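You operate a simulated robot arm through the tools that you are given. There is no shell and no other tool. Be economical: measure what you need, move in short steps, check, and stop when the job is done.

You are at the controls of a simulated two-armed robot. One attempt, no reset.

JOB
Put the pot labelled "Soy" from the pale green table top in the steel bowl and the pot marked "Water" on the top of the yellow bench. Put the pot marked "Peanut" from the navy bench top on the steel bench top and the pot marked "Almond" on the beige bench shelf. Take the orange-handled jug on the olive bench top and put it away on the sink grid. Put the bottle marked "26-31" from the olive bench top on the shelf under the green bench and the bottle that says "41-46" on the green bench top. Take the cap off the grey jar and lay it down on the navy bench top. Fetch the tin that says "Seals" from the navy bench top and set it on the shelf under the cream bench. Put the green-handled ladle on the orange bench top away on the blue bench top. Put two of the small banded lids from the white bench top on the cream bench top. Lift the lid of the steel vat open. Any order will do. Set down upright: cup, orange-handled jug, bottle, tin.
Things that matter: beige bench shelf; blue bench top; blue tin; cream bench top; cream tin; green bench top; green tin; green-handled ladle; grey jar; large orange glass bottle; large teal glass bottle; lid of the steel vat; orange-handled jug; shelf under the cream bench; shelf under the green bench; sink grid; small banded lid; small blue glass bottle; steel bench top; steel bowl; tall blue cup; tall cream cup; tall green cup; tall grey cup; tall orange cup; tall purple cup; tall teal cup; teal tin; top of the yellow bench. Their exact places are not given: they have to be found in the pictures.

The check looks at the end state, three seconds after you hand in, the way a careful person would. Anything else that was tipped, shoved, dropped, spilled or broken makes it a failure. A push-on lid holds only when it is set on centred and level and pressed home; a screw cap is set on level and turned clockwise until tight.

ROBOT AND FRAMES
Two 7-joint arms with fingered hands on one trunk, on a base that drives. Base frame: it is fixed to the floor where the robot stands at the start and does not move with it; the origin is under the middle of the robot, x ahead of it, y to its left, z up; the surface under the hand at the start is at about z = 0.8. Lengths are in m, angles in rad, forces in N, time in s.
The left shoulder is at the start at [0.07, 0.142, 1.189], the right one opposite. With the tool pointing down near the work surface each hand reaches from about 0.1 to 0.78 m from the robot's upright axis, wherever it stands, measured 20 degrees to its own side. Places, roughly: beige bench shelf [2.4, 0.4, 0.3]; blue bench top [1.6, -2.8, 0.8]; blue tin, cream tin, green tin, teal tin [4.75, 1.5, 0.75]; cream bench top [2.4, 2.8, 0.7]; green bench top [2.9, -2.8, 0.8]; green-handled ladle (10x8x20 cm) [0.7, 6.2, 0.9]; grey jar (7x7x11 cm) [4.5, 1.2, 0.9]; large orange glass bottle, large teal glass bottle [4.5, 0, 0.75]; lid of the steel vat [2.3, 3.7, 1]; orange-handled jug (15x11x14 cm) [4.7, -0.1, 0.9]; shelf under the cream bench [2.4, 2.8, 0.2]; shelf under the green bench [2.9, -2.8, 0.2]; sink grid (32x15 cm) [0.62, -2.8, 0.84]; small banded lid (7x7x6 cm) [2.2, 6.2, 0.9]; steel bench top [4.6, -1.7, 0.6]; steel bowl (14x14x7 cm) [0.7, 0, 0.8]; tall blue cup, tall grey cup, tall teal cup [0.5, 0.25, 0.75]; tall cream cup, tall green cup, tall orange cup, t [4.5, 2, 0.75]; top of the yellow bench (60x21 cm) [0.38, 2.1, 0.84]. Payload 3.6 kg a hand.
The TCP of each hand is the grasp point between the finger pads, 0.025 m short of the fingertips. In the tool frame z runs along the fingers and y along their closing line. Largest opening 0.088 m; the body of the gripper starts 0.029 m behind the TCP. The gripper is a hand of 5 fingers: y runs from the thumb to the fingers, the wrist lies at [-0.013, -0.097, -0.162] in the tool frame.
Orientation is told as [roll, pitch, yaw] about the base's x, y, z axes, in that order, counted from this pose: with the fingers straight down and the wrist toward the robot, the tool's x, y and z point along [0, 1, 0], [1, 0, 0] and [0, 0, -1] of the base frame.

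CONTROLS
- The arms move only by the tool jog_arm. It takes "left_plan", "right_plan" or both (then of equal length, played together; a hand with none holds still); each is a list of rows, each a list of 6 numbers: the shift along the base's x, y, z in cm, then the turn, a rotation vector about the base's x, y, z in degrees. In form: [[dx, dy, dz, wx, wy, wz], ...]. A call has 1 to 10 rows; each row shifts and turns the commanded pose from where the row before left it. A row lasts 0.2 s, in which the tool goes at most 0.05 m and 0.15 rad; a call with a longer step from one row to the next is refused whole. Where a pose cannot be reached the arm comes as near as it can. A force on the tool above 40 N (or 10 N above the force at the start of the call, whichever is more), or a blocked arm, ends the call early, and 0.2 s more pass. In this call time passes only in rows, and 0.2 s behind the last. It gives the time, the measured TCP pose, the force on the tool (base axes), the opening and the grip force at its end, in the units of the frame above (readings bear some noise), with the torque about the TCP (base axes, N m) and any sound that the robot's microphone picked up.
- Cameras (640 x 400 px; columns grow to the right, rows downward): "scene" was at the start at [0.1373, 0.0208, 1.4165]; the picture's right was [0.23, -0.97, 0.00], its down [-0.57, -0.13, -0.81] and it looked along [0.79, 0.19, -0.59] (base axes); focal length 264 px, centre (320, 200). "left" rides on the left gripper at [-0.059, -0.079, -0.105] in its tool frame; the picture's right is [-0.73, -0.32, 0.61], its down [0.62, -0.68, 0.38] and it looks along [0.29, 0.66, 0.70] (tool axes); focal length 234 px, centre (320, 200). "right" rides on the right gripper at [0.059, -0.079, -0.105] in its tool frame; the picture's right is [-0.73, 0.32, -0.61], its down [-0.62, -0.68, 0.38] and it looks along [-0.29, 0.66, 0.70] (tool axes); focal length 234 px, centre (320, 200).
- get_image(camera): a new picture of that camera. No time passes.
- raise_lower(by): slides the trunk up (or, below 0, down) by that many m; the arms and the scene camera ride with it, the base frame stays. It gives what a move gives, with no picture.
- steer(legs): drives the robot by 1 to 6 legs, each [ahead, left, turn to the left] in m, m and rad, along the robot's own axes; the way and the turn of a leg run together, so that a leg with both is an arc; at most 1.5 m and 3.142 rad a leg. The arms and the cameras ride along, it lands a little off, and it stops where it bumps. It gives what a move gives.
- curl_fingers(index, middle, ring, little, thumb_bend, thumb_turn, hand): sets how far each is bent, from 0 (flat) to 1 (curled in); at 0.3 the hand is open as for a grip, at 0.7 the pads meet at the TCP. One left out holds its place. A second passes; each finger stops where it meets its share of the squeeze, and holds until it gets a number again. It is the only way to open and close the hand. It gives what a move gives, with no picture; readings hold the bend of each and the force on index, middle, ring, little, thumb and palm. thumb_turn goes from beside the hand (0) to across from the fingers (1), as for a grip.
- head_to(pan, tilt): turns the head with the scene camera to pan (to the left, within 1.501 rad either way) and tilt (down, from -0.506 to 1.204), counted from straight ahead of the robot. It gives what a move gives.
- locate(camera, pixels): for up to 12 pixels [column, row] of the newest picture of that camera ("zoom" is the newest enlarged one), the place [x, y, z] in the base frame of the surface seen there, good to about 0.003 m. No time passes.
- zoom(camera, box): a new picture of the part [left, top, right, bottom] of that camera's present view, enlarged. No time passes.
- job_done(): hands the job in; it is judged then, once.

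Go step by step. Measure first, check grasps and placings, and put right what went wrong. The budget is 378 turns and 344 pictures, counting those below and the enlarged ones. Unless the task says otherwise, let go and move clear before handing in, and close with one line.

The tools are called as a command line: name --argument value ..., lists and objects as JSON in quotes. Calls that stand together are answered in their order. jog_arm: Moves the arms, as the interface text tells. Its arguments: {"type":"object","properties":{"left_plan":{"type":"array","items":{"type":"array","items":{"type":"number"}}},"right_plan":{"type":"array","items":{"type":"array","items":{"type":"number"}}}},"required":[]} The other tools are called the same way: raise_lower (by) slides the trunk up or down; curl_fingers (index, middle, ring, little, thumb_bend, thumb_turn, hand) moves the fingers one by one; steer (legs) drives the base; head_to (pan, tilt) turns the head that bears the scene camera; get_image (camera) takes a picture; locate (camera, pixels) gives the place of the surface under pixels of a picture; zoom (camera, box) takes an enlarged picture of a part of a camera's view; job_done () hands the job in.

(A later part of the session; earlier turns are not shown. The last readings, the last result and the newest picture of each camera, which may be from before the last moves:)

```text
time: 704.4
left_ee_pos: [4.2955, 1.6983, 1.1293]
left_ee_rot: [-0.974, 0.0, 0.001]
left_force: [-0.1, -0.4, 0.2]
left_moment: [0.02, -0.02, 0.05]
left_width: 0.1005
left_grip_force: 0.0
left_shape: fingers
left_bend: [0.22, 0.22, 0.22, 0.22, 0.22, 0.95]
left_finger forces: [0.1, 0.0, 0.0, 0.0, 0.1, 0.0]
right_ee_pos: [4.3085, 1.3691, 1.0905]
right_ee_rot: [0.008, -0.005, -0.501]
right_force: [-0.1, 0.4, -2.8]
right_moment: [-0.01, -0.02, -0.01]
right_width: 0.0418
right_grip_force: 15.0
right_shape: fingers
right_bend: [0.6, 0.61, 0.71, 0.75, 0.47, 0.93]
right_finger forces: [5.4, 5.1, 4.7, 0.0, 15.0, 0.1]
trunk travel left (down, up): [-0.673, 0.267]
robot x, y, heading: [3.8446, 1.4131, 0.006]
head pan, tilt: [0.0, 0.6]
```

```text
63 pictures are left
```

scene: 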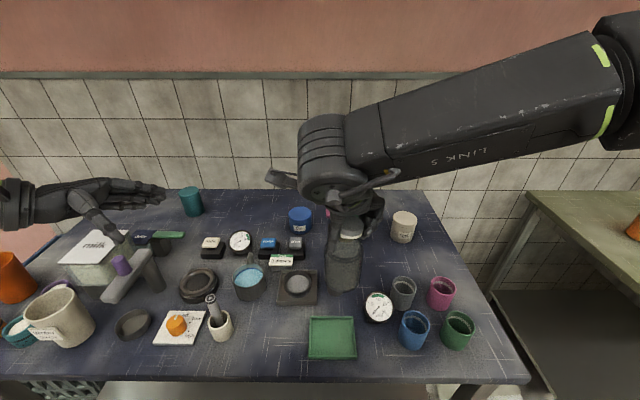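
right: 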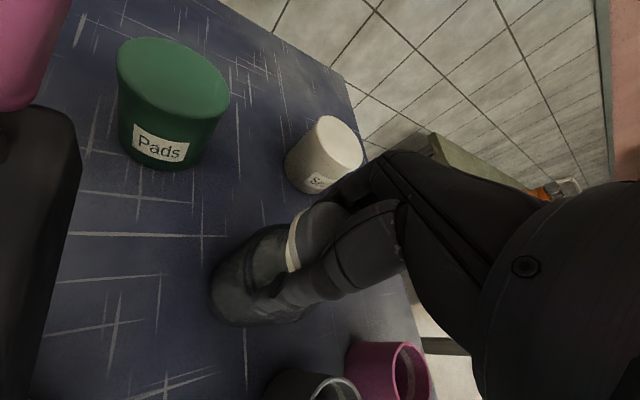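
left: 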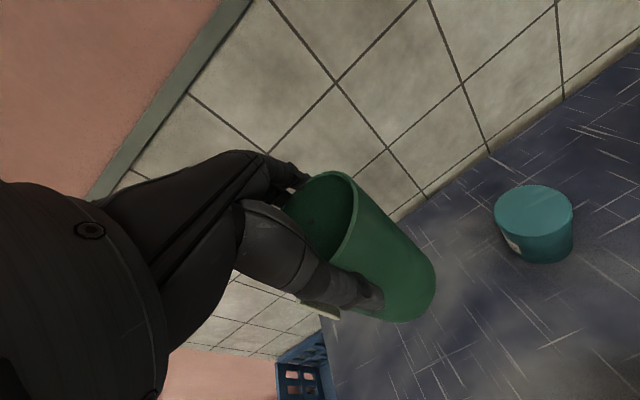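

The left hand rolled nicely. I bring it around the jar's body below the right fingers.

jog_arm --left_plan '[[0.4, -4.4, -0.6, 0, 0, 0], [0.4, -4.4, -0.6, 0, 0, 0], [0.3, -4.4, -0.6, 0, 0, 0], [0.2, -4.4, -0.6, 0, 0, 0], [0, -3.2, -0.5, 0, 0, 0], [0, -1.5, -1.1, 0, 0, 0], [0, 0, 0, 0, 0, 0]]'

get_image --camera "left"

zoom --camera "scene" --box '[230, 150, 430, 310]'

```text
time: 706.0
left_ee_pos: [4.3117, 1.4745, 1.0896]
left_ee_rot: [-0.975, 0.001, 0.0]
left_force: [0.0, 0.5, -0.9]
left_moment: [0.01, 0.01, -0.01]
left_width: 0.1001
left_grip_force: 0.0
left_shape: fingers
left_bend: [0.22, 0.22, 0.22, 0.22, 0.22, 0.95]
left_finger forces: [0.0, 0.0, 0.0, 0.0, 0.0, 0.0]
right_ee_pos: [4.3082, 1.3678, 1.0902]
right_ee_rot: [0.008, -0.006, -0.5]
right_force: [0.0, -0.1, -2.2]
right_moment: [-0.04, -0.04, 0.03]
right_width: 0.0423
right_grip_force: 15.3
right_shape: fingers
right_bend: [0.6, 0.61, 0.71, 0.75, 0.47, 0.93]
right_finger forces: [5.4, 5.0, 4.6, 0.0, 14.9, 0.0]
trunk travel left (down, up): [-0.673, 0.267]
robot x, y, heading: [3.8389, 1.4107, 0.006]
head pan, tilt: [0.0, 0.6]
```

```text
62 pictures are left
```

left: 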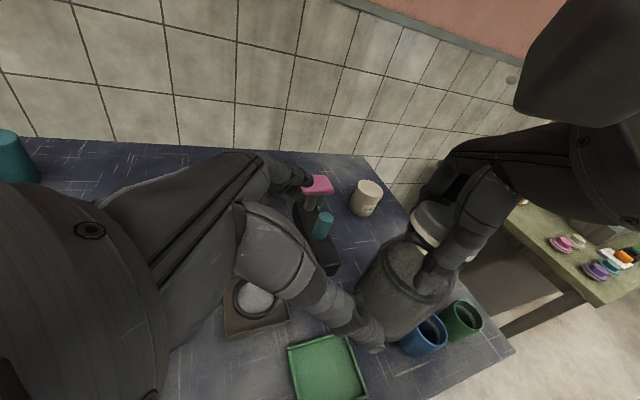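

```text
2.50 times, centred on (330, 230) of scene
```

zoom: 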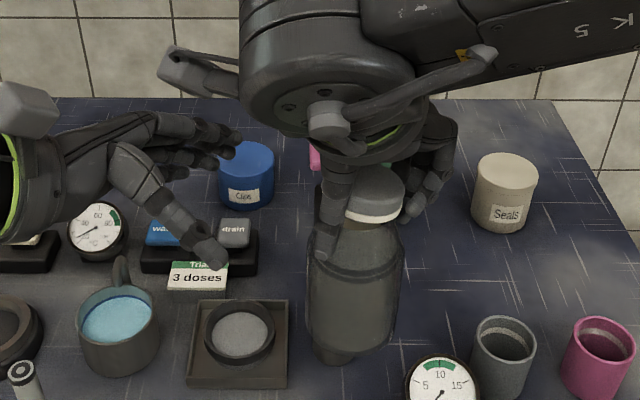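

I first turn the right hand (with jar) to yaw 0 so its thumb is clear, then close in with the left.

jog_arm --right_plan '[[0, 0, 0, 0, 0, 8], [0, 0, 0, 0, 0, 8], [0, 0, 0, 0, 0, 8], [0, 0, 0, 0, 0, 0]]'

jog_arm --left_plan '[[0, -2.6, -2.1, 0, 0, 0], [0, -2.6, -2.1, 0, 0, 0], [0, -2.6, -2, 0, 0, 0], [0, -2.4, -1.6, 0, 0, 0], [0, 0, 0, 0, 0, 0]]'

zoom --camera "scene" --box '[230, 150, 430, 310]'

get_image --camera "left"

```text
time: 707.0
left_ee_pos: [4.3102, 1.4759, 1.0893]
left_ee_rot: [-0.974, 0.002, -0.002]
left_force: [-0.3, -0.1, 0.6]
left_moment: [-0.04, -0.01, 0.03]
left_width: 0.1003
left_grip_force: 0.1
left_shape: fingers
left_bend: [0.22, 0.22, 0.22, 0.22, 0.22, 0.95]
left_finger forces: [0.1, 0.0, 0.1, 0.0, 0.1, 0.1]
right_ee_pos: [4.3073, 1.3684, 1.0896]
right_ee_rot: [0.007, -0.005, -0.08]
right_force: [-0.1, 0.7, -2.6]
right_moment: [-0.04, -0.02, 0.04]
right_width: 0.0417
right_grip_force: 14.9
right_shape: fingers
right_bend: [0.6, 0.61, 0.71, 0.75, 0.47, 0.93]
right_finger forces: [5.4, 4.8, 4.6, 0.0, 14.7, 0.0]
trunk travel left (down, up): [-0.673, 0.267]
robot x, y, heading: [3.8406, 1.4114, 0.004]
head pan, tilt: [0.0, 0.6]
```

```text
time: 708.2
left_ee_pos: [4.3133, 1.4317, 1.002]
left_ee_rot: [-0.978, -0.002, -0.001]
left_force: [-0.3, -0.9, 0.5]
left_moment: [-0.01, -0.01, -0.01]
left_width: 0.1004
left_grip_force: 0.1
left_shape: fingers
left_bend: [0.22, 0.22, 0.22, 0.22, 0.22, 0.95]
left_finger forces: [0.0, 0.1, 0.0, 0.1, 0.0, 0.0]
left hand out of reach, approached as far as the arm can: row 2, 3, 4
right_ee_pos: [4.3073, 1.3688, 1.0902]
right_ee_rot: [0.009, -0.005, -0.084]
right_force: [-0.8, 0.3, -3.1]
right_moment: [0.0, -0.02, -0.04]
right_width: 0.0417
right_grip_force: 14.8
right_shape: fingers
right_bend: [0.6, 0.61, 0.71, 0.75, 0.47, 0.93]
right_finger forces: [5.4, 4.8, 4.6, 0.0, 14.6, 0.0]
trunk travel left (down, up): [-0.673, 0.267]
robot x, y, heading: [3.8407, 1.4117, 0.004]
head pan, tilt: [0.0, 0.6]
```

```text
2.50 times, centred on (330, 230) of scene
```

zoom: 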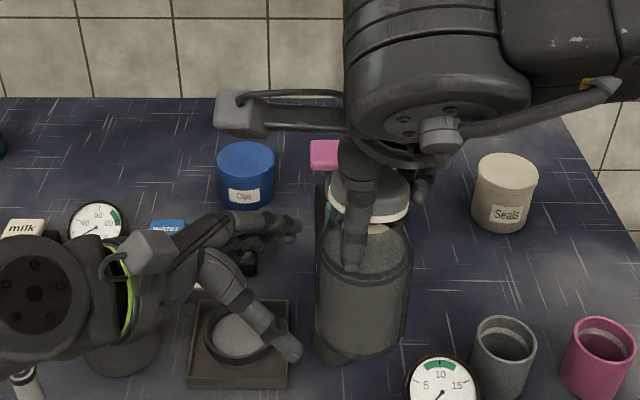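

```text
59 pictures are left
```

left: 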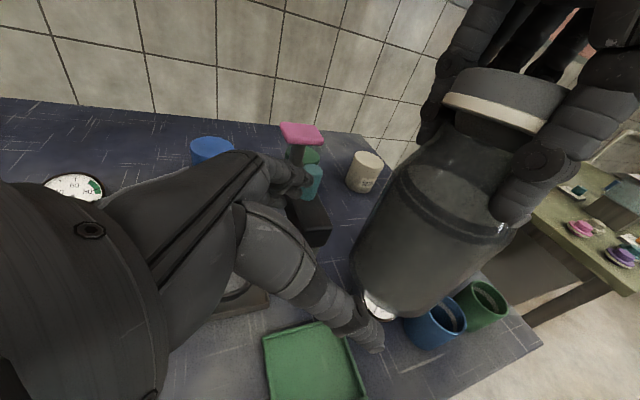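

The left hand can't reach further, so I bring the jar to it with the right hand.

jog_arm --right_plan '[[0.3, 2, -0.4, 0, 0, 0], [0.3, 2, -0.4, 0, 0, 0], [0, 1.5, 0, 0, 0, 0], [0, 0.7, 0, 0, 0, 0], [0, 0, 0, 0, 0, 0]]'

get_image --camera "left"

zoom --camera "scene" --box '[230, 150, 430, 310]'

```text
time: 709.4
left_ee_pos: [4.3127, 1.4305, 1.0019]
left_ee_rot: [-0.977, 0.002, -0.002]
left_force: [-6.2, 8.0, -5.0]
left_moment: [-0.27, -0.29, -0.14]
left_width: 0.1035
left_grip_force: 5.4
left_shape: fingers
left_bend: [0.22, 0.22, 0.22, 0.22, 0.21, 0.98]
left_finger forces: [0.1, 0.0, 0.1, 0.0, 10.7, 0.1]
right_ee_pos: [4.3142, 1.429, 1.0811]
right_ee_rot: [0.007, -0.006, -0.081]
right_force: [7.3, -7.4, 1.9]
right_moment: [-0.35, -0.26, 0.17]
right_width: 0.0403
right_grip_force: 19.2
right_shape: fingers
right_bend: [0.6, 0.6, 0.71, 0.75, 0.47, 0.96]
right_finger forces: [6.3, 6.4, 12.5, 0.0, 12.6, 0.1]
trunk travel left (down, up): [-0.673, 0.267]
robot x, y, heading: [3.8405, 1.4098, 0.004]
head pan, tilt: [0.0, 0.6]
```

```text
58 pictures are left
```

left: 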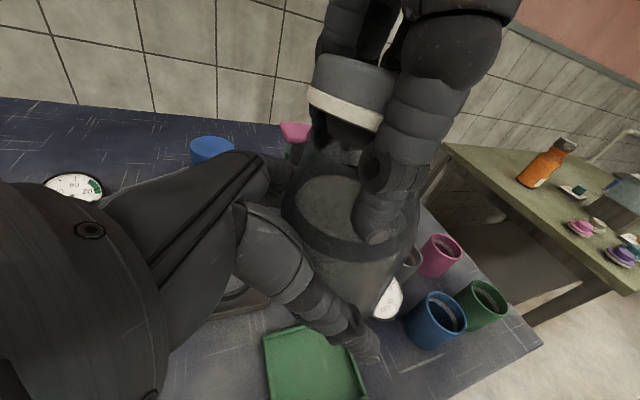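

```text
2.50 times, centred on (330, 230) of scene
```

zoom: 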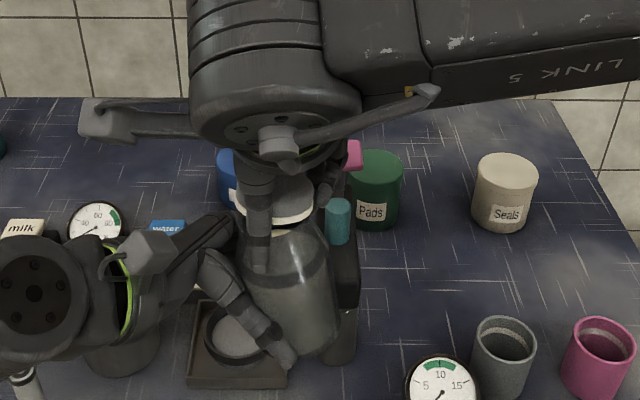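

The jar's body is between left thumb and fingers. I close the left hand on it.

curl_fingers --hand "left" --index 0.7 --middle 0.7 --ring 0.7 --little 0.7 --thumb_bend 0.6

get_image --camera "left"

```text
time: 710.4
left_ee_pos: [4.3139, 1.4311, 1.0009]
left_ee_rot: [-0.977, 0.003, -0.002]
left_force: [-7.5, 2.5, -10.1]
left_moment: [-0.09, -0.7, -0.09]
left_width: 0.0576
left_grip_force: 28.3
left_shape: fingers
left_bend: [0.55, 0.57, 0.59, 0.7, 0.4, 0.98]
left_finger forces: [10.7, 6.5, 6.9, 0.1, 32.4, 0.1]
right_ee_pos: [4.3143, 1.431, 1.0812]
right_ee_rot: [0.008, -0.004, -0.081]
right_force: [8.3, -3.8, 9.5]
right_moment: [-0.12, 0.03, 0.11]
right_width: 0.0396
right_grip_force: 18.9
right_shape: fingers
right_bend: [0.6, 0.59, 0.71, 0.75, 0.47, 0.95]
right_finger forces: [7.3, 5.6, 10.2, 0.1, 14.3, 0.0]
trunk travel left (down, up): [-0.673, 0.267]
robot x, y, heading: [3.8399, 1.4101, 0.012]
head pan, tilt: [0.0, 0.6]
```

```text
56 pictures are left
```

left: 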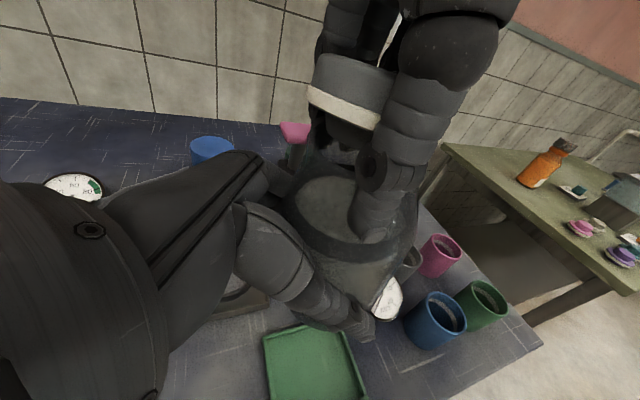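

Left grip 28 N on the body. I twist the cap counter-clockwise with the right hand, easing upward.

jog_arm --right_plan '[[0, 0, 0.1, 0, 0, 8], [0, 0, 0.1, 0, 0, 8], [0, 0, 0.1, 0, 0, 8], [0, 0, 0.1, 0, 0, 8], [0, 0, 0.1, 0, 0, 4], [0, 0, 0, 0, 0, 0]]'

jog_arm --right_plan '[[0, 0, 0.7, 0, 0, 0], [0, 0, 0.7, 0, 0, 0], [0, 0, 0.7, 0, 0, 0], [0, 0, 0, 0, 0, 0]]'

get_image --camera "left"

```text
time: 711.8
left_ee_pos: [4.3148, 1.4304, 1.002]
left_ee_rot: [-0.979, 0.001, -0.005]
left_force: [-11.7, -0.3, 3.4]
left_moment: [0.1, -0.8, 0.62]
left_width: 0.0571
left_grip_force: 27.5
left_shape: fingers
left_bend: [0.56, 0.58, 0.61, 0.7, 0.4, 0.93]
left_finger forces: [10.3, 6.8, 7.5, 0.0, 31.2, 0.0]
right_ee_pos: [4.3134, 1.43, 1.0858]
right_ee_rot: [0.008, -0.004, 0.547]
right_force: [12.4, -0.2, -6.4]
right_moment: [-0.07, -0.23, -0.62]
right_width: 0.0379
right_grip_force: 24.5
right_shape: fingers
right_bend: [0.55, 0.6, 0.71, 0.75, 0.53, 0.87]
right_finger forces: [12.7, 12.1, 3.6, 0.0, 20.1, 0.0]
trunk travel left (down, up): [-0.673, 0.267]
robot x, y, heading: [3.8411, 1.4111, 0.006]
head pan, tilt: [0.0, 0.6]
```

```text
time: 712.8
left_ee_pos: [4.3142, 1.4309, 1.0015]
left_ee_rot: [-0.979, 0.002, -0.002]
left_force: [-0.1, 0.4, -2.8]
left_moment: [0.03, -0.05, 0.02]
left_width: 0.0569
left_grip_force: 23.5
left_shape: fingers
left_bend: [0.55, 0.58, 0.62, 0.7, 0.4, 0.92]
left_finger forces: [13.3, 5.9, 5.1, 0.0, 22.5, 0.0]
right_ee_pos: [4.3129, 1.4309, 1.1076]
right_ee_rot: [0.007, -0.003, 0.545]
right_force: [0.5, -0.4, 0.4]
right_moment: [-0.03, 0.0, -0.02]
right_width: 0.0341
right_grip_force: 15.1
right_shape: fingers
right_bend: [0.57, 0.66, 0.72, 0.75, 0.52, 0.95]
right_finger forces: [10.6, 1.9, 2.5, 0.0, 14.6, 0.1]
trunk travel left (down, up): [-0.673, 0.267]
robot x, y, heading: [3.8418, 1.4111, 0.008]
head pan, tilt: [0.0, 0.6]
```

```text
55 pictures are left
```

left: 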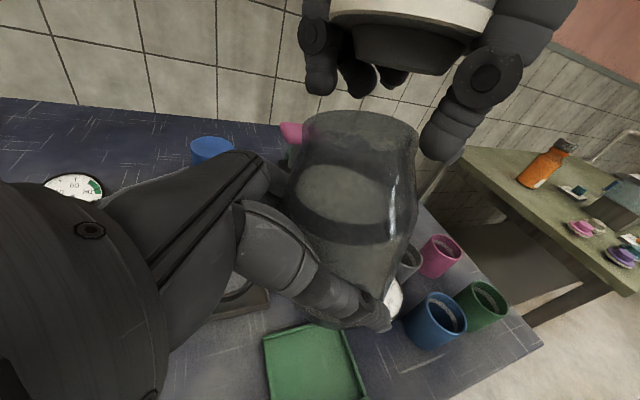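

The cap is off: the left hand holds the jar, the right the cap. I carry the cap to the clear area near (4.50, 1.10) and lay it down.

jog_arm --right_plan '[[0, 0, 4, 0, 0, -5], [0, -1, 3, 0, 0, -5], [2.3, -4, 0, 0, 0, -5], [2.3, -4, 0, 0, 0, -5], [2.3, -4, 0, 0, 0, -5], [2.3, -4, 0, 0, 0, -5], [2.4, -4, 0, 0, 0, 0], [2.4, -4, 0, 0, 0, 0], [2.4, -4, 0, 0, 0, 0], [2.4, -4, 0, 0, 0, 0]]'

jog_arm --right_plan '[[0, 0, -4.5, 0, 0, 0], [0, 0, -4.5, 0, 0, 0], [0, 0, -4.5, 0, 0, 0], [0, 0, -4.5, 0, 0, 0], [0, 0, -4.5, 0, 0, 0], [0, 0, -3.5, 0, 0, 0], [0, 0, 0, 0, 0, 0]]'

head_to --pan -0.25 --tilt 0.65

get_image --camera "scene"

```text
time: 715.0
left_ee_pos: [4.3142, 1.4293, 0.9994]
left_ee_rot: [-0.976, 0.003, -0.003]
left_force: [-0.1, 0.9, -3.2]
left_moment: [0.07, -0.03, 0.0]
left_width: 0.0565
left_grip_force: 23.5
left_shape: fingers
left_bend: [0.55, 0.58, 0.62, 0.7, 0.4, 0.92]
left_finger forces: [13.4, 5.9, 4.9, 0.1, 22.3, 0.0]
right_ee_pos: [4.502, 1.1003, 1.1746]
right_ee_rot: [0.007, -0.002, 0.023]
right_force: [1.1, -0.4, -0.1]
right_moment: [0.0, 0.04, -0.05]
right_width: 0.0333
right_grip_force: 14.6
right_shape: fingers
right_bend: [0.57, 0.66, 0.72, 0.75, 0.52, 0.96]
right_finger forces: [10.6, 2.1, 2.8, 0.0, 14.3, 0.0]
trunk travel left (down, up): [-0.673, 0.267]
robot x, y, heading: [3.8426, 1.4094, 0.005]
head pan, tilt: [0.0, 0.6]
```

```text
time: 716.6
left_ee_pos: [4.3132, 1.4308, 1.002]
left_ee_rot: [-0.98, 0.002, -0.003]
left_force: [-0.3, -0.2, -2.8]
left_moment: [0.02, -0.04, 0.01]
left_width: 0.057
left_grip_force: 23.1
left_shape: fingers
left_bend: [0.55, 0.58, 0.62, 0.7, 0.4, 0.92]
left_finger forces: [13.3, 5.9, 5.0, 0.0, 22.3, 0.0]
right_ee_pos: [4.5009, 1.1002, 0.9161]
right_ee_rot: [0.007, -0.005, 0.023]
right_force: [0.0, -0.4, -0.4]
right_moment: [-0.02, 0.0, 0.01]
right_width: 0.0334
right_grip_force: 15.0
right_shape: fingers
right_bend: [0.58, 0.66, 0.72, 0.75, 0.52, 0.96]
right_finger forces: [10.4, 2.0, 3.6, 0.1, 13.8, 0.0]
trunk travel left (down, up): [-0.673, 0.267]
robot x, y, heading: [3.8383, 1.4111, 0.003]
head pan, tilt: [0.0, 0.6]
```

```text
time: 717.4
left_ee_pos: [4.3139, 1.4311, 1.0017]
left_ee_rot: [-0.977, 0.002, -0.004]
left_force: [0.0, -0.2, -2.5]
left_moment: [0.06, -0.03, 0.04]
left_width: 0.0568
left_grip_force: 23.0
left_shape: fingers
left_bend: [0.55, 0.58, 0.62, 0.7, 0.4, 0.92]
left_finger forces: [13.2, 5.8, 5.0, 0.1, 22.4, 0.1]
right_ee_pos: [4.5017, 1.0997, 0.9168]
right_ee_rot: [0.007, -0.003, 0.023]
right_force: [-0.4, -0.3, -0.5]
right_moment: [-0.03, 0.01, 0.0]
right_width: 0.0331
right_grip_force: 14.7
right_shape: fingers
right_bend: [0.58, 0.66, 0.72, 0.75, 0.52, 0.96]
right_finger forces: [10.4, 2.1, 3.4, 0.0, 13.8, 0.0]
trunk travel left (down, up): [-0.673, 0.267]
robot x, y, heading: [3.8404, 1.4102, 0.006]
head pan, tilt: [-0.25, 0.649]
```

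```text
54 pictures are left
```

scene: 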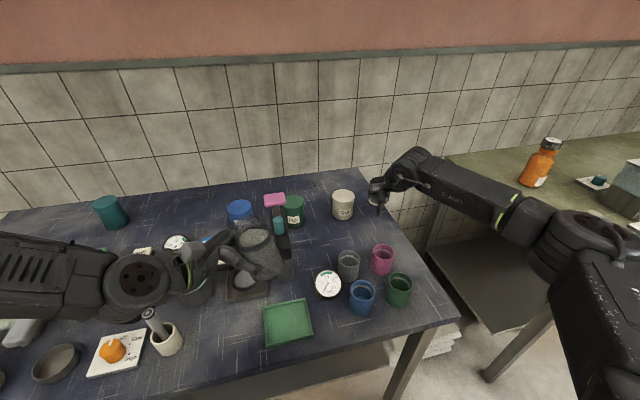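

jog_arm --right_plan '[[0, 0, -4, 0, 0, 0], [0, 0, -2.5, 0, 0, 0], [0, 0, -1, 0, 0, 0], [0, 0, -0.7, 0, 0, 0], [0, 0, 0, 0, 0, 0]]'

get_image --camera "right"

```text
time: 718.6
left_ee_pos: [4.3146, 1.4306, 1.0022]
left_ee_rot: [-0.976, 0.002, -0.005]
left_force: [0.4, 0.3, -2.6]
left_moment: [0.03, -0.03, -0.02]
left_width: 0.0566
left_grip_force: 23.2
left_shape: fingers
left_bend: [0.55, 0.58, 0.62, 0.7, 0.4, 0.92]
left_finger forces: [13.3, 5.9, 5.1, 0.0, 22.4, 0.0]
right_ee_pos: [4.5018, 1.0996, 0.8342]
right_ee_rot: [0.009, -0.006, 0.023]
right_force: [-0.6, -0.9, -0.4]
right_moment: [-0.02, -0.02, 0.0]
right_width: 0.0331
right_grip_force: 14.9
right_shape: fingers
right_bend: [0.58, 0.66, 0.72, 0.75, 0.52, 0.96]
right_finger forces: [10.3, 2.0, 3.7, 0.0, 13.7, 0.0]
trunk travel left (down, up): [-0.673, 0.267]
robot x, y, heading: [3.8411, 1.4117, 0.005]
head pan, tilt: [-0.25, 0.649]
```

```text
53 pictures are left
```

right: 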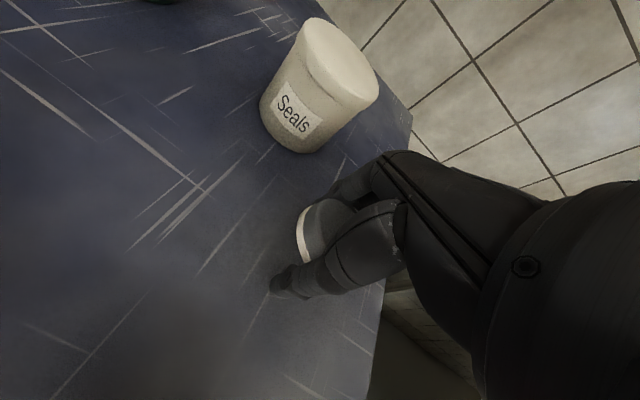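

jog_arm --right_plan '[[0, 0, -0.5, 0, 0, 0], [0, 0, -0.4, 0, 0, 0], [0, 0, 0, 0, 0, 0]]'

curl_fingers --hand "right" --index 0.4 --middle 0.4 --ring 0.4 --little 0.4 --thumb_bend 0.4

jog_arm --right_plan '[[0, 0, 2, 0, 0, 0], [0, 0, 4, 0, 0, 0], [0, 0, 4, 0, 0, 0], [0, 0, 4.5, 0, 0, 0], [0, 0, 4.5, 0, 0, 0], [0, 0, 4.5, 0, 0, 0], [0, 0, 0, 0, 0, 0]]'

get_image --camera "right"

```text
time: 719.4
left_ee_pos: [4.3134, 1.4313, 1.0016]
left_ee_rot: [-0.979, 0.0, -0.003]
left_force: [0.8, 0.4, -3.2]
left_moment: [0.04, -0.05, 0.03]
left_width: 0.0568
left_grip_force: 23.9
left_shape: fingers
left_bend: [0.55, 0.58, 0.62, 0.7, 0.4, 0.92]
left_finger forces: [13.2, 5.9, 5.0, 0.1, 22.5, 0.0]
right_ee_pos: [4.5013, 1.1002, 0.828]
right_ee_rot: [0.006, -0.007, 0.024]
right_force: [1.0, -0.5, 7.5]
right_moment: [0.05, -0.15, -0.04]
right_width: 0.0329
right_grip_force: 18.9
right_shape: fingers
right_bend: [0.58, 0.66, 0.72, 0.75, 0.52, 0.96]
right_finger forces: [17.8, 2.1, 4.0, 0.0, 14.0, 0.0]
trunk travel left (down, up): [-0.673, 0.267]
robot x, y, heading: [3.8404, 1.4108, 0.009]
head pan, tilt: [-0.25, 0.649]
```

```text
time: 720.4
left_ee_pos: [4.3116, 1.4315, 1.0019]
left_ee_rot: [-0.977, -0.001, -0.003]
left_force: [0.5, -0.5, -3.0]
left_moment: [0.01, -0.04, -0.05]
left_width: 0.057
left_grip_force: 24.0
left_shape: fingers
left_bend: [0.55, 0.58, 0.62, 0.7, 0.4, 0.92]
left_finger forces: [13.2, 5.9, 5.0, 0.1, 22.4, 0.0]
right_ee_pos: [4.5008, 1.1003, 0.8279]
right_ee_rot: [0.007, -0.008, 0.023]
right_force: [-2.2, 0.4, 7.8]
right_moment: [-0.02, -0.2, -0.02]
right_width: 0.0629
right_grip_force: 4.1
right_shape: fingers
right_bend: [0.4, 0.42, 0.4, 0.4, 0.4, 0.97]
right_finger forces: [0.1, 7.8, 0.0, 0.0, 0.1, 0.1]
trunk travel left (down, up): [-0.673, 0.267]
robot x, y, heading: [3.841, 1.417, 0.003]
head pan, tilt: [-0.25, 0.649]
```

```text
time: 722.0
left_ee_pos: [4.3131, 1.4301, 1.002]
left_ee_rot: [-0.977, 0.001, -0.005]
left_force: [-0.4, 0.3, -3.0]
left_moment: [0.04, -0.03, -0.01]
left_width: 0.0568
left_grip_force: 23.7
left_shape: fingers
left_bend: [0.55, 0.58, 0.62, 0.7, 0.4, 0.92]
left_finger forces: [13.2, 6.0, 4.9, 0.0, 22.4, 0.0]
right_ee_pos: [4.5018, 1.1005, 1.0594]
right_ee_rot: [0.005, -0.003, 0.023]
right_force: [0.1, -0.6, -0.5]
right_moment: [0.02, 0.05, 0.0]
right_width: 0.0633
right_grip_force: 0.1
right_shape: fingers
right_bend: [0.4, 0.4, 0.4, 0.4, 0.4, 0.97]
right_finger forces: [0.0, 0.0, 0.0, 0.1, 0.0, 0.0]
trunk travel left (down, up): [-0.673, 0.267]
robot x, y, heading: [3.8416, 1.4165, 0.009]
head pan, tilt: [-0.25, 0.649]
```

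```text
52 pictures are left
```

right: 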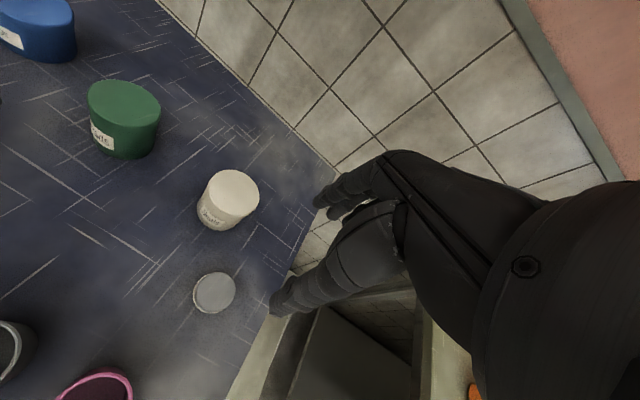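

The cap lies flat on the navy bench. Now I re-grip the jar's neck from above with the right hand to set the jar back in its place.

curl_fingers --hand "right" --index 0.3 --middle 0.3 --ring 0.3 --little 0.3 --thumb_bend 0.3

jog_arm --right_plan '[[0, 1, 4, 0, 0, 5], [-1, 3, 3.5, 0, 0, 5], [-2.4, 4, 0, 0, 0, 5], [-2.4, 4, 0, 0, 0, 5], [-2.4, 4, 0, 0, 0, 5], [-2.4, 4, 0, 0, 0, 3], [-2.4, 4, 0, 0, 0, 0], [-2.4, 4, 0, 0, 0, 0], [-2.4, 4, 0, 0, 0, 0], [-1, 1, 0, 0, 0, 0]]'

get_image --camera "right"

```text
time: 723.0
left_ee_pos: [4.3134, 1.431, 1.0024]
left_ee_rot: [-0.978, 0.002, -0.003]
left_force: [0.4, 0.1, -1.7]
left_moment: [0.04, -0.04, -0.03]
left_width: 0.057
left_grip_force: 22.9
left_shape: fingers
left_bend: [0.55, 0.58, 0.62, 0.7, 0.4, 0.92]
left_finger forces: [13.2, 6.0, 4.9, 0.0, 22.4, 0.0]
right_ee_pos: [4.5015, 1.101, 1.0613]
right_ee_rot: [0.008, -0.004, 0.023]
right_force: [0.4, -1.1, -0.1]
right_moment: [0.01, 0.0, -0.01]
right_width: 0.0843
right_grip_force: 0.0
right_shape: fingers
right_bend: [0.3, 0.3, 0.3, 0.3, 0.3, 0.97]
right_finger forces: [0.1, 0.0, 0.1, 0.0, 0.0, 0.1]
trunk travel left (down, up): [-0.673, 0.267]
robot x, y, heading: [3.8399, 1.4109, 0.005]
head pan, tilt: [-0.25, 0.649]
```

```text
time: 725.2
left_ee_pos: [4.3131, 1.4316, 1.0024]
left_ee_rot: [-0.977, 0.003, -0.005]
left_force: [0.4, 0.4, -2.3]
left_moment: [0.04, -0.05, 0.02]
left_width: 0.0569
left_grip_force: 23.3
left_shape: fingers
left_bend: [0.55, 0.58, 0.62, 0.7, 0.4, 0.92]
left_finger forces: [13.3, 5.9, 4.9, 0.0, 22.2, 0.0]
right_ee_pos: [4.3151, 1.4293, 1.1374]
right_ee_rot: [0.007, -0.005, 0.513]
right_force: [-0.9, -0.1, 0.2]
right_moment: [-0.01, 0.0, 0.03]
right_width: 0.0849
right_grip_force: 0.0
right_shape: fingers
right_bend: [0.3, 0.3, 0.3, 0.3, 0.3, 0.97]
right_finger forces: [0.0, 0.1, 0.1, 0.1, 0.0, 0.0]
trunk travel left (down, up): [-0.673, 0.267]
robot x, y, heading: [3.8384, 1.4128, 0.006]
head pan, tilt: [-0.25, 0.649]
```

```text
51 pictures are left
```

right: 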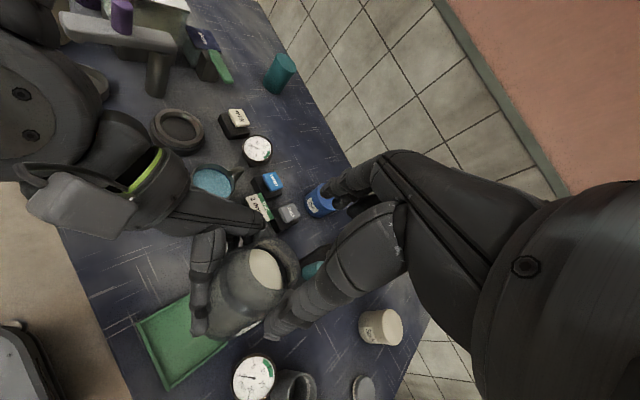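

locate --camera "right" --pixels '[[265, 268], [285, 255], [297, 262], [250, 255], [270, 292], [285, 285], [235, 300], [260, 240], [278, 242]]'

zoom --camera "right" --box '[170, 200, 350, 350]'

```text
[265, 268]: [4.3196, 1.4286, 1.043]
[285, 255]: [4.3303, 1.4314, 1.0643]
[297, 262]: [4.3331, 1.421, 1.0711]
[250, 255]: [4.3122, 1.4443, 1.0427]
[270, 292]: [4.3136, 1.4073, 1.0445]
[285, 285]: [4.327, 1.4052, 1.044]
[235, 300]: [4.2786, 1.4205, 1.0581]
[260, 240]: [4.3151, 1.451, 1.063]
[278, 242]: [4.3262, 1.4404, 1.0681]
```

```text
2.67 times, centred on (260, 275) of right
```

zoom: 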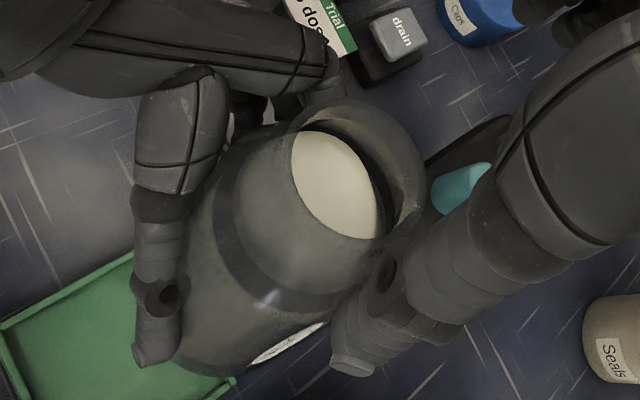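

Mouth rim at z≈1.065, contents just below, so I keep it upright. I descend to grip just the neck.

jog_arm --right_plan '[[0, 0, -3, 0, 0, 0], [0, 0, -2.5, 0, 0, 0], [0, 0, -1.4, 0, 0, 0], [0, 0, 0, 0, 0, 0]]'

curl_fingers --hand "right" --index 0.7 --middle 0.7 --ring 0.7 --little 0.7 --thumb_bend 0.7

get_image --camera "right"

```text
time: 726.2
left_ee_pos: [4.3142, 1.4308, 1.0003]
left_ee_rot: [-0.98, 0.002, -0.002]
left_force: [0.5, 0.4, -2.9]
left_moment: [0.0, -0.03, -0.02]
left_width: 0.0567
left_grip_force: 23.5
left_shape: fingers
left_bend: [0.55, 0.58, 0.62, 0.7, 0.4, 0.92]
left_finger forces: [13.2, 6.0, 4.8, 0.0, 22.3, 0.0]
right_ee_pos: [4.3137, 1.4299, 1.0662]
right_ee_rot: [0.006, -0.004, 0.511]
right_force: [-0.6, -1.0, 0.0]
right_moment: [0.03, 0.03, -0.02]
right_width: 0.0844
right_grip_force: 0.1
right_shape: fingers
right_bend: [0.3, 0.3, 0.3, 0.3, 0.3, 0.97]
right_finger forces: [0.0, 0.1, 0.0, 0.0, 0.0, 0.0]
trunk travel left (down, up): [-0.673, 0.267]
robot x, y, heading: [3.8423, 1.4132, 0.003]
head pan, tilt: [-0.25, 0.649]
```

```text
time: 727.2
left_ee_pos: [4.3147, 1.4301, 1.0013]
left_ee_rot: [-0.976, 0.002, -0.002]
left_force: [-7.2, 1.3, -5.0]
left_moment: [-0.02, -0.14, -0.07]
left_width: 0.057
left_grip_force: 24.3
left_shape: fingers
left_bend: [0.55, 0.59, 0.63, 0.7, 0.4, 0.92]
left_finger forces: [11.7, 5.3, 4.5, 0.0, 26.8, 0.0]
right_ee_pos: [4.3145, 1.4297, 1.0664]
right_ee_rot: [0.007, -0.006, 0.512]
right_force: [6.8, -0.6, 2.6]
right_moment: [0.07, -0.28, 0.08]
right_width: 0.0517
right_grip_force: 17.9
right_shape: fingers
right_bend: [0.53, 0.56, 0.64, 0.7, 0.43, 0.96]
right_finger forces: [9.1, 8.7, 3.7, 0.1, 14.9, 0.0]
trunk travel left (down, up): [-0.673, 0.267]
robot x, y, heading: [3.8417, 1.4102, 0.005]
head pan, tilt: [-0.25, 0.649]
```

```text
49 pictures are left
```

right: 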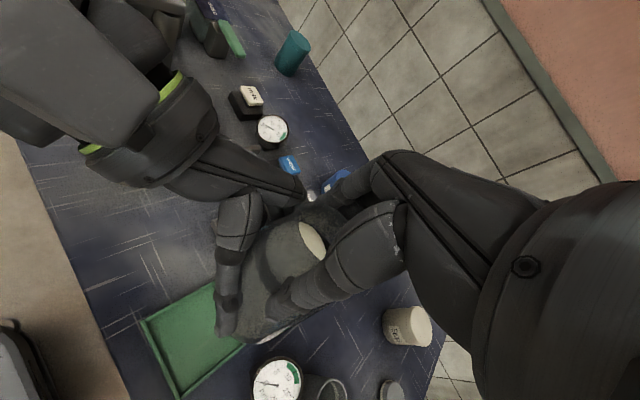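

The right hand holds the neck (18 N). I open the left hand and withdraw it the way it came.

curl_fingers --hand "left" --index 0.2 --middle 0.2 --ring 0.2 --little 0.2 --thumb_bend 0.15

jog_arm --left_plan '[[0, 2.6, 1.2, 0, 0, 0], [0, 3, 2, 0, 0, 0], [0, 4, 2, 0, 0, 0], [0, 4, 2, 0, 0, 0], [0, 4, 1, 7, 0, 0], [0, 3, 1, 8, 0, 0], [0, 2, 1, 8, 0, 0], [0, 0, 0, 8, 0, 0], [0, 0, 0, 8, 0, 0], [0, 0, 0, 8, 0, 0]]'

zoom --camera "scene" --box '[180, 150, 380, 310]'

```text
time: 728.2
left_ee_pos: [4.3153, 1.43, 1.0025]
left_ee_rot: [-0.979, 0.001, -0.002]
left_force: [-0.3, -0.1, 0.5]
left_moment: [-0.05, 0.01, 0.0]
left_width: 0.1077
left_grip_force: 0.1
left_shape: fingers
left_bend: [0.2, 0.2, 0.2, 0.2, 0.15, 0.95]
left_finger forces: [0.0, 0.1, 0.0, 0.0, 1.0, 0.0]
right_ee_pos: [4.3138, 1.4312, 1.066]
right_ee_rot: [0.007, -0.004, 0.511]
right_force: [0.0, -1.5, 0.0]
right_moment: [-0.02, -0.09, 0.06]
right_width: 0.0516
right_grip_force: 16.4
right_shape: fingers
right_bend: [0.54, 0.58, 0.66, 0.7, 0.43, 0.95]
right_finger forces: [7.7, 7.1, 2.3, 0.0, 16.8, 0.0]
trunk travel left (down, up): [-0.673, 0.267]
robot x, y, heading: [3.8407, 1.4122, 0.007]
head pan, tilt: [-0.25, 0.649]
```

```text
time: 730.4
left_ee_pos: [4.3126, 1.6526, 1.1023]
left_ee_rot: [-0.149, 0.001, 0.001]
left_force: [0.6, -0.1, 1.3]
left_moment: [0.04, -0.01, 0.0]
left_width: 0.107
left_grip_force: 0.0
left_shape: fingers
left_bend: [0.2, 0.2, 0.2, 0.2, 0.15, 0.95]
left_finger forces: [0.1, 0.1, 0.0, 0.1, 0.0, 0.0]
right_ee_pos: [4.3143, 1.4292, 1.0679]
right_ee_rot: [0.008, -0.006, 0.511]
right_force: [-0.1, -1.6, -0.4]
right_moment: [0.02, -0.04, 0.03]
right_width: 0.0516
right_grip_force: 17.1
right_shape: fingers
right_bend: [0.54, 0.58, 0.66, 0.7, 0.43, 0.94]
right_finger forces: [7.8, 6.5, 2.2, 0.0, 16.2, 0.0]
trunk travel left (down, up): [-0.673, 0.267]
robot x, y, heading: [3.8419, 1.4119, 0.007]
head pan, tilt: [-0.25, 0.649]
```

```text
2.50 times, centred on (280, 230) of scene
```

zoom: 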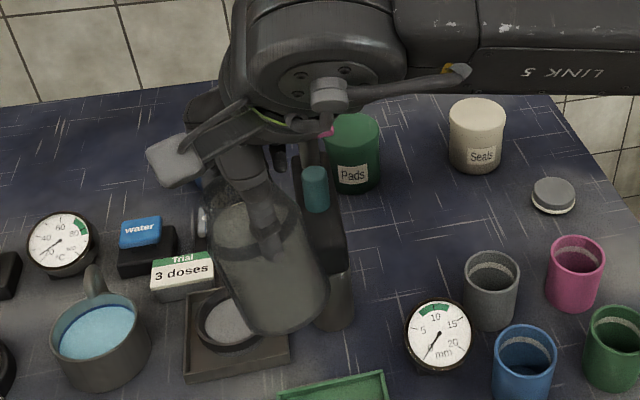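

The jar seems to lean on the lever top; I lift straight up first.

jog_arm --right_plan '[[0, 0, 2, 0, 0, 0], [0, 0, 3, 0, 0, 0], [0, 0, 3, 0, 0, 0], [0, 0, 0, 0, 0, 0]]'

zoom --camera "scene" --box '[180, 130, 380, 290]'

```text
time: 731.4
left_ee_pos: [4.3127, 1.6525, 1.1024]
left_ee_rot: [-0.153, 0.0, 0.003]
left_force: [0.2, -0.1, 0.2]
left_moment: [0.0, -0.04, 0.0]
left_width: 0.1072
left_grip_force: 0.0
left_shape: fingers
left_bend: [0.2, 0.2, 0.2, 0.2, 0.15, 0.95]
left_finger forces: [0.0, 0.0, 0.1, 0.0, 0.0, 0.1]
right_ee_pos: [4.3134, 1.4307, 1.1468]
right_ee_rot: [0.008, -0.004, 0.511]
right_force: [-0.1, 0.6, -3.5]
right_moment: [0.03, -0.07, -0.01]
right_width: 0.0518
right_grip_force: 16.5
right_shape: fingers
right_bend: [0.54, 0.58, 0.66, 0.7, 0.43, 0.94]
right_finger forces: [8.0, 6.7, 2.2, 0.0, 16.1, 0.0]
trunk travel left (down, up): [-0.673, 0.267]
robot x, y, heading: [3.8435, 1.4116, 0.012]
head pan, tilt: [-0.25, 0.649]
```

```text
2.50 times, centred on (280, 210) of scene
```

zoom: 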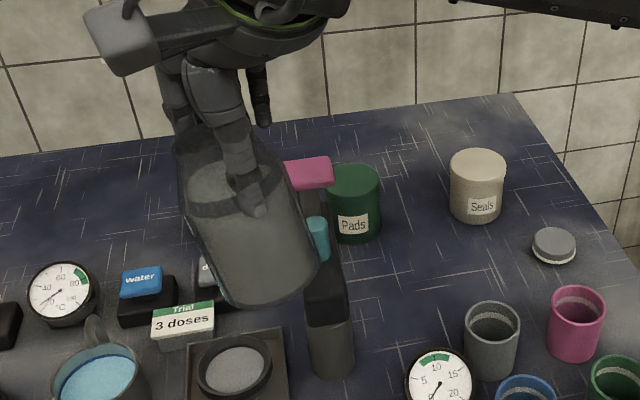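

locate --camera "zoom" --pixels '[[215, 205], [225, 240], [240, 280], [180, 200], [205, 265], [285, 205], [310, 255], [262, 300]]'

```text
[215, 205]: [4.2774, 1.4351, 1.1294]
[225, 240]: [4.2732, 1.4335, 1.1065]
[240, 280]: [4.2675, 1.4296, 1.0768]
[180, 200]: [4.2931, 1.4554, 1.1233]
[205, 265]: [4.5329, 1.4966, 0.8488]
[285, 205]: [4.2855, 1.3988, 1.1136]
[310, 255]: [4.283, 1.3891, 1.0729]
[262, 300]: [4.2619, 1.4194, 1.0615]
```

Tilt is ~8° in both axes. I correct it and carry the jar back over (4.482, 1.243).

jog_arm --right_plan '[[0, 0, 0, 4, -3.5, -6], [0, 0, 0, 4, -3.5, -8], [3.4, -3.5, 0, 0, 0, -8], [3.4, -3.5, 0, 0, 0, -7], [3.4, -4, 0, 0, 0, 0], [3.4, -4, 0, 0, 0, 0], [3.3, -3.8, 0, 0, 0, 0], [0, 0, -4, 0, 0, 0], [0, 0, -4, 0, 0, 0], [0, 0, 0, 0, 0, 0]]'

zoom --camera "scene" --box '[220, 150, 400, 290]'

```text
refused: row 2 steps farther than a row can; nothing moved
```

```text
2.86 times, centred on (310, 220) of scene
```

zoom: 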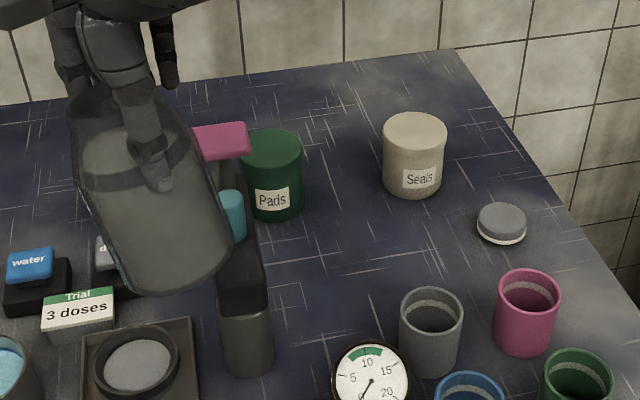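

jog_arm --right_plan '[[0, 0, 0, 4, -3.5, -4], [0, 0, 0, 4, -3.5, -4], [3.4, -3.5, 0, 0, 0, -7], [3.4, -3.5, 0, 0, 0, -7], [3.4, -3.6, 0, 0, 0, -7], [3.4, -3.6, 0, 0, 0, 0], [3.3, -3.6, 0, 0, 0, 0], [0, -1, -4, 0, 0, 0], [0, 0, -4, 0, 0, 0], [0, 0, 0, 0, 0, 0]]'

zoom --camera "scene" --box '[220, 150, 400, 290]'

```text
time: 733.6
left_ee_pos: [4.3114, 1.6528, 1.102]
left_ee_rot: [-0.152, 0.001, 0.0]
left_force: [-0.1, -0.7, -0.3]
left_moment: [0.05, 0.01, 0.01]
left_width: 0.107
left_grip_force: 0.0
left_shape: fingers
left_bend: [0.2, 0.2, 0.2, 0.2, 0.15, 0.95]
left_finger forces: [0.0, 0.0, 0.1, 0.0, 0.0, 0.0]
right_ee_pos: [4.4823, 1.2438, 1.0626]
right_ee_rot: [0.083, -0.174, -0.002]
right_force: [-0.1, -0.3, -2.7]
right_moment: [-0.01, -0.01, -0.01]
right_width: 0.0512
right_grip_force: 14.8
right_shape: fingers
right_bend: [0.55, 0.59, 0.67, 0.7, 0.43, 0.94]
right_finger forces: [7.6, 6.3, 2.1, 0.1, 14.2, 0.0]
trunk travel left (down, up): [-0.673, 0.267]
robot x, y, heading: [3.8436, 1.412, 0.008]
head pan, tilt: [-0.25, 0.649]
```

```text
2.86 times, centred on (310, 220) of scene
```

zoom: 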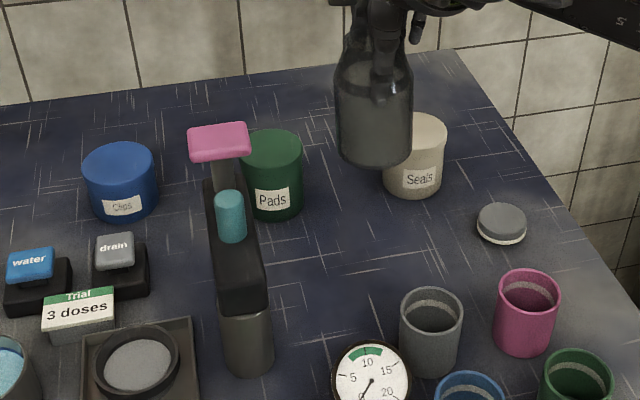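

Jar hangs upright now. Lowering to the bench.

jog_arm --right_plan '[[0, 0, -4, 0, 0, 0], [0, 0, -4, 0, 0, 0], [0, 0, -4, 0, 0, 0], [0, 0, -2, 0, 0, 0], [0, 0, -1, 0, 0, 0], [0, 0, -0.7, 0, 0, 0], [0, 0, 0, 0, 0, 0]]'

zoom --camera "scene" --box '[220, 150, 400, 290]'

```text
time: 735.2
left_ee_pos: [4.3117, 1.6539, 1.1033]
left_ee_rot: [-0.152, 0.0, 0.002]
left_force: [0.2, 0.1, 0.2]
left_moment: [-0.03, 0.01, 0.0]
left_width: 0.107
left_grip_force: 0.1
left_shape: fingers
left_bend: [0.2, 0.2, 0.2, 0.2, 0.15, 0.95]
left_finger forces: [0.0, 0.1, 0.0, 0.1, 0.0, 0.1]
right_ee_pos: [4.4823, 1.242, 0.909]
right_ee_rot: [0.082, -0.173, -0.003]
right_force: [-0.3, -0.5, -1.9]
right_moment: [0.0, -0.03, -0.03]
right_width: 0.0512
right_grip_force: 15.0
right_shape: fingers
right_bend: [0.55, 0.59, 0.67, 0.7, 0.43, 0.94]
right_finger forces: [7.4, 6.3, 2.0, 0.0, 14.1, 0.1]
trunk travel left (down, up): [-0.673, 0.267]
robot x, y, heading: [3.8413, 1.4118, 0.008]
head pan, tilt: [-0.25, 0.649]
```

```text
2.86 times, centred on (310, 220) of scene
```

zoom: 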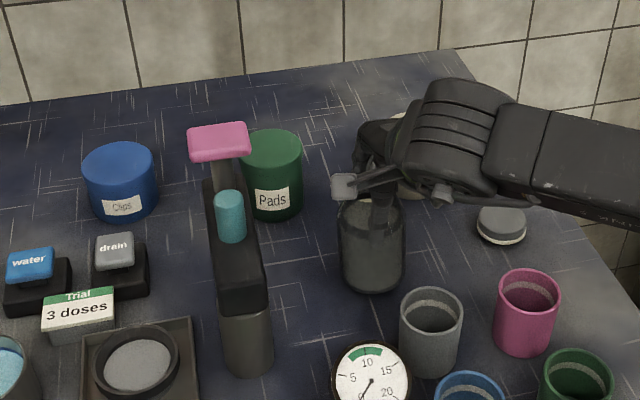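

jog_arm --right_plan '[[0, 0, -0.6, 0, 0, 0], [0, 0, -0.5, 0, 0, 0], [0, 0, 0, 0, 0, 0]]'

```text
time: 736.0
left_ee_pos: [4.31, 1.653, 1.1038]
left_ee_rot: [-0.154, 0.0, 0.002]
left_force: [-0.4, 0.7, 0.7]
left_moment: [0.02, 0.02, -0.02]
left_width: 0.1071
left_grip_force: 0.0
left_shape: fingers
left_bend: [0.2, 0.2, 0.2, 0.2, 0.15, 0.95]
left_finger forces: [0.0, 0.1, 0.0, 0.1, 0.0, 0.1]
right_ee_pos: [4.481, 1.2428, 0.901]
right_ee_rot: [0.082, -0.18, -0.002]
right_force: [0.1, -3.9, 13.0]
right_moment: [-0.09, -0.26, -0.08]
right_width: 0.0511
right_grip_force: 18.5
right_shape: fingers
right_bend: [0.55, 0.59, 0.67, 0.7, 0.43, 0.94]
right_finger forces: [9.8, 8.2, 4.1, 0.0, 16.2, 0.0]
trunk travel left (down, up): [-0.673, 0.267]
robot x, y, heading: [3.8451, 1.4147, 0.008]
head pan, tilt: [-0.25, 0.649]
```

Seated at 0.901. I open the hand and rise.

curl_fingers --hand "right" --index 0.3 --middle 0.3 --ring 0.3 --little 0.3 --thumb_bend 0.3

jog_arm --right_plan '[[-0.3, 0, 2, 0, 0, 0], [-0.5, 0, 3, 0, 0, 0], [0, 0, 4, -2, 4, 0], [0, 0, 4, -2.5, 6, 0], [-1, -2, 3, 0, 0, 0], [0, -3, 0, 0, 0, 0], [0, 0, 0, 0, 0, 0]]'

zoom --camera "scene" --box '[220, 150, 400, 290]'

```text
time: 737.0
left_ee_pos: [4.3109, 1.6538, 1.1028]
left_ee_rot: [-0.153, 0.002, 0.002]
left_force: [-0.3, -0.2, 0.6]
left_moment: [-0.01, -0.02, -0.03]
left_width: 0.1072
left_grip_force: 0.0
left_shape: fingers
left_bend: [0.2, 0.2, 0.2, 0.2, 0.15, 0.95]
left_finger forces: [0.0, 0.0, 0.1, 0.0, 0.0, 0.0]
right_ee_pos: [4.4817, 1.2428, 0.8994]
right_ee_rot: [0.082, -0.175, -0.002]
right_force: [0.5, -0.1, 0.3]
right_moment: [-0.02, 0.0, 0.02]
right_width: 0.0843
right_grip_force: 0.1
right_shape: fingers
right_bend: [0.3, 0.3, 0.3, 0.3, 0.3, 0.97]
right_finger forces: [0.1, 0.0, 0.1, 0.0, 0.1, 0.1]
trunk travel left (down, up): [-0.673, 0.267]
robot x, y, heading: [3.8462, 1.4118, 0.01]
head pan, tilt: [-0.25, 0.649]
```

```text
time: 738.6
left_ee_pos: [4.3122, 1.6541, 1.1015]
left_ee_rot: [-0.155, 0.002, 0.002]
left_force: [-0.2, 1.2, 0.6]
left_moment: [0.0, -0.01, 0.01]
left_width: 0.107
left_grip_force: 0.1
left_shape: fingers
left_bend: [0.2, 0.2, 0.2, 0.2, 0.15, 0.95]
left_finger forces: [0.0, 0.0, 0.0, 0.1, 0.0, 0.0]
right_ee_pos: [4.4634, 1.1931, 1.061]
right_ee_rot: [0.002, 0.002, 0.004]
right_force: [-0.7, -0.4, 0.0]
right_moment: [-0.03, -0.01, -0.03]
right_width: 0.0846
right_grip_force: 0.1
right_shape: fingers
right_bend: [0.3, 0.3, 0.3, 0.3, 0.3, 0.97]
right_finger forces: [0.1, 0.0, 0.0, 0.0, 0.0, 0.0]
trunk travel left (down, up): [-0.673, 0.267]
robot x, y, heading: [3.8423, 1.4099, 0.009]
head pan, tilt: [-0.25, 0.649]
```

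```text
2.86 times, centred on (310, 220) of scene
```

zoom: 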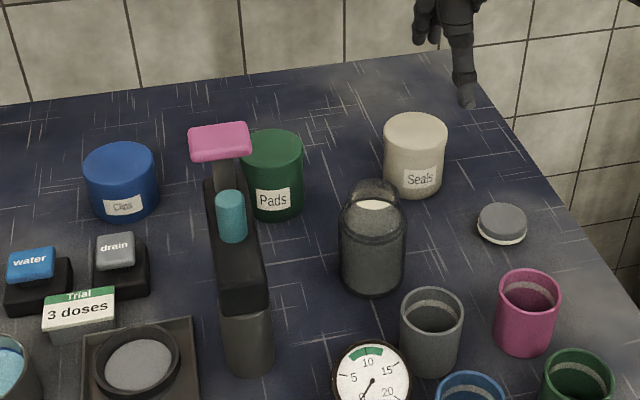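

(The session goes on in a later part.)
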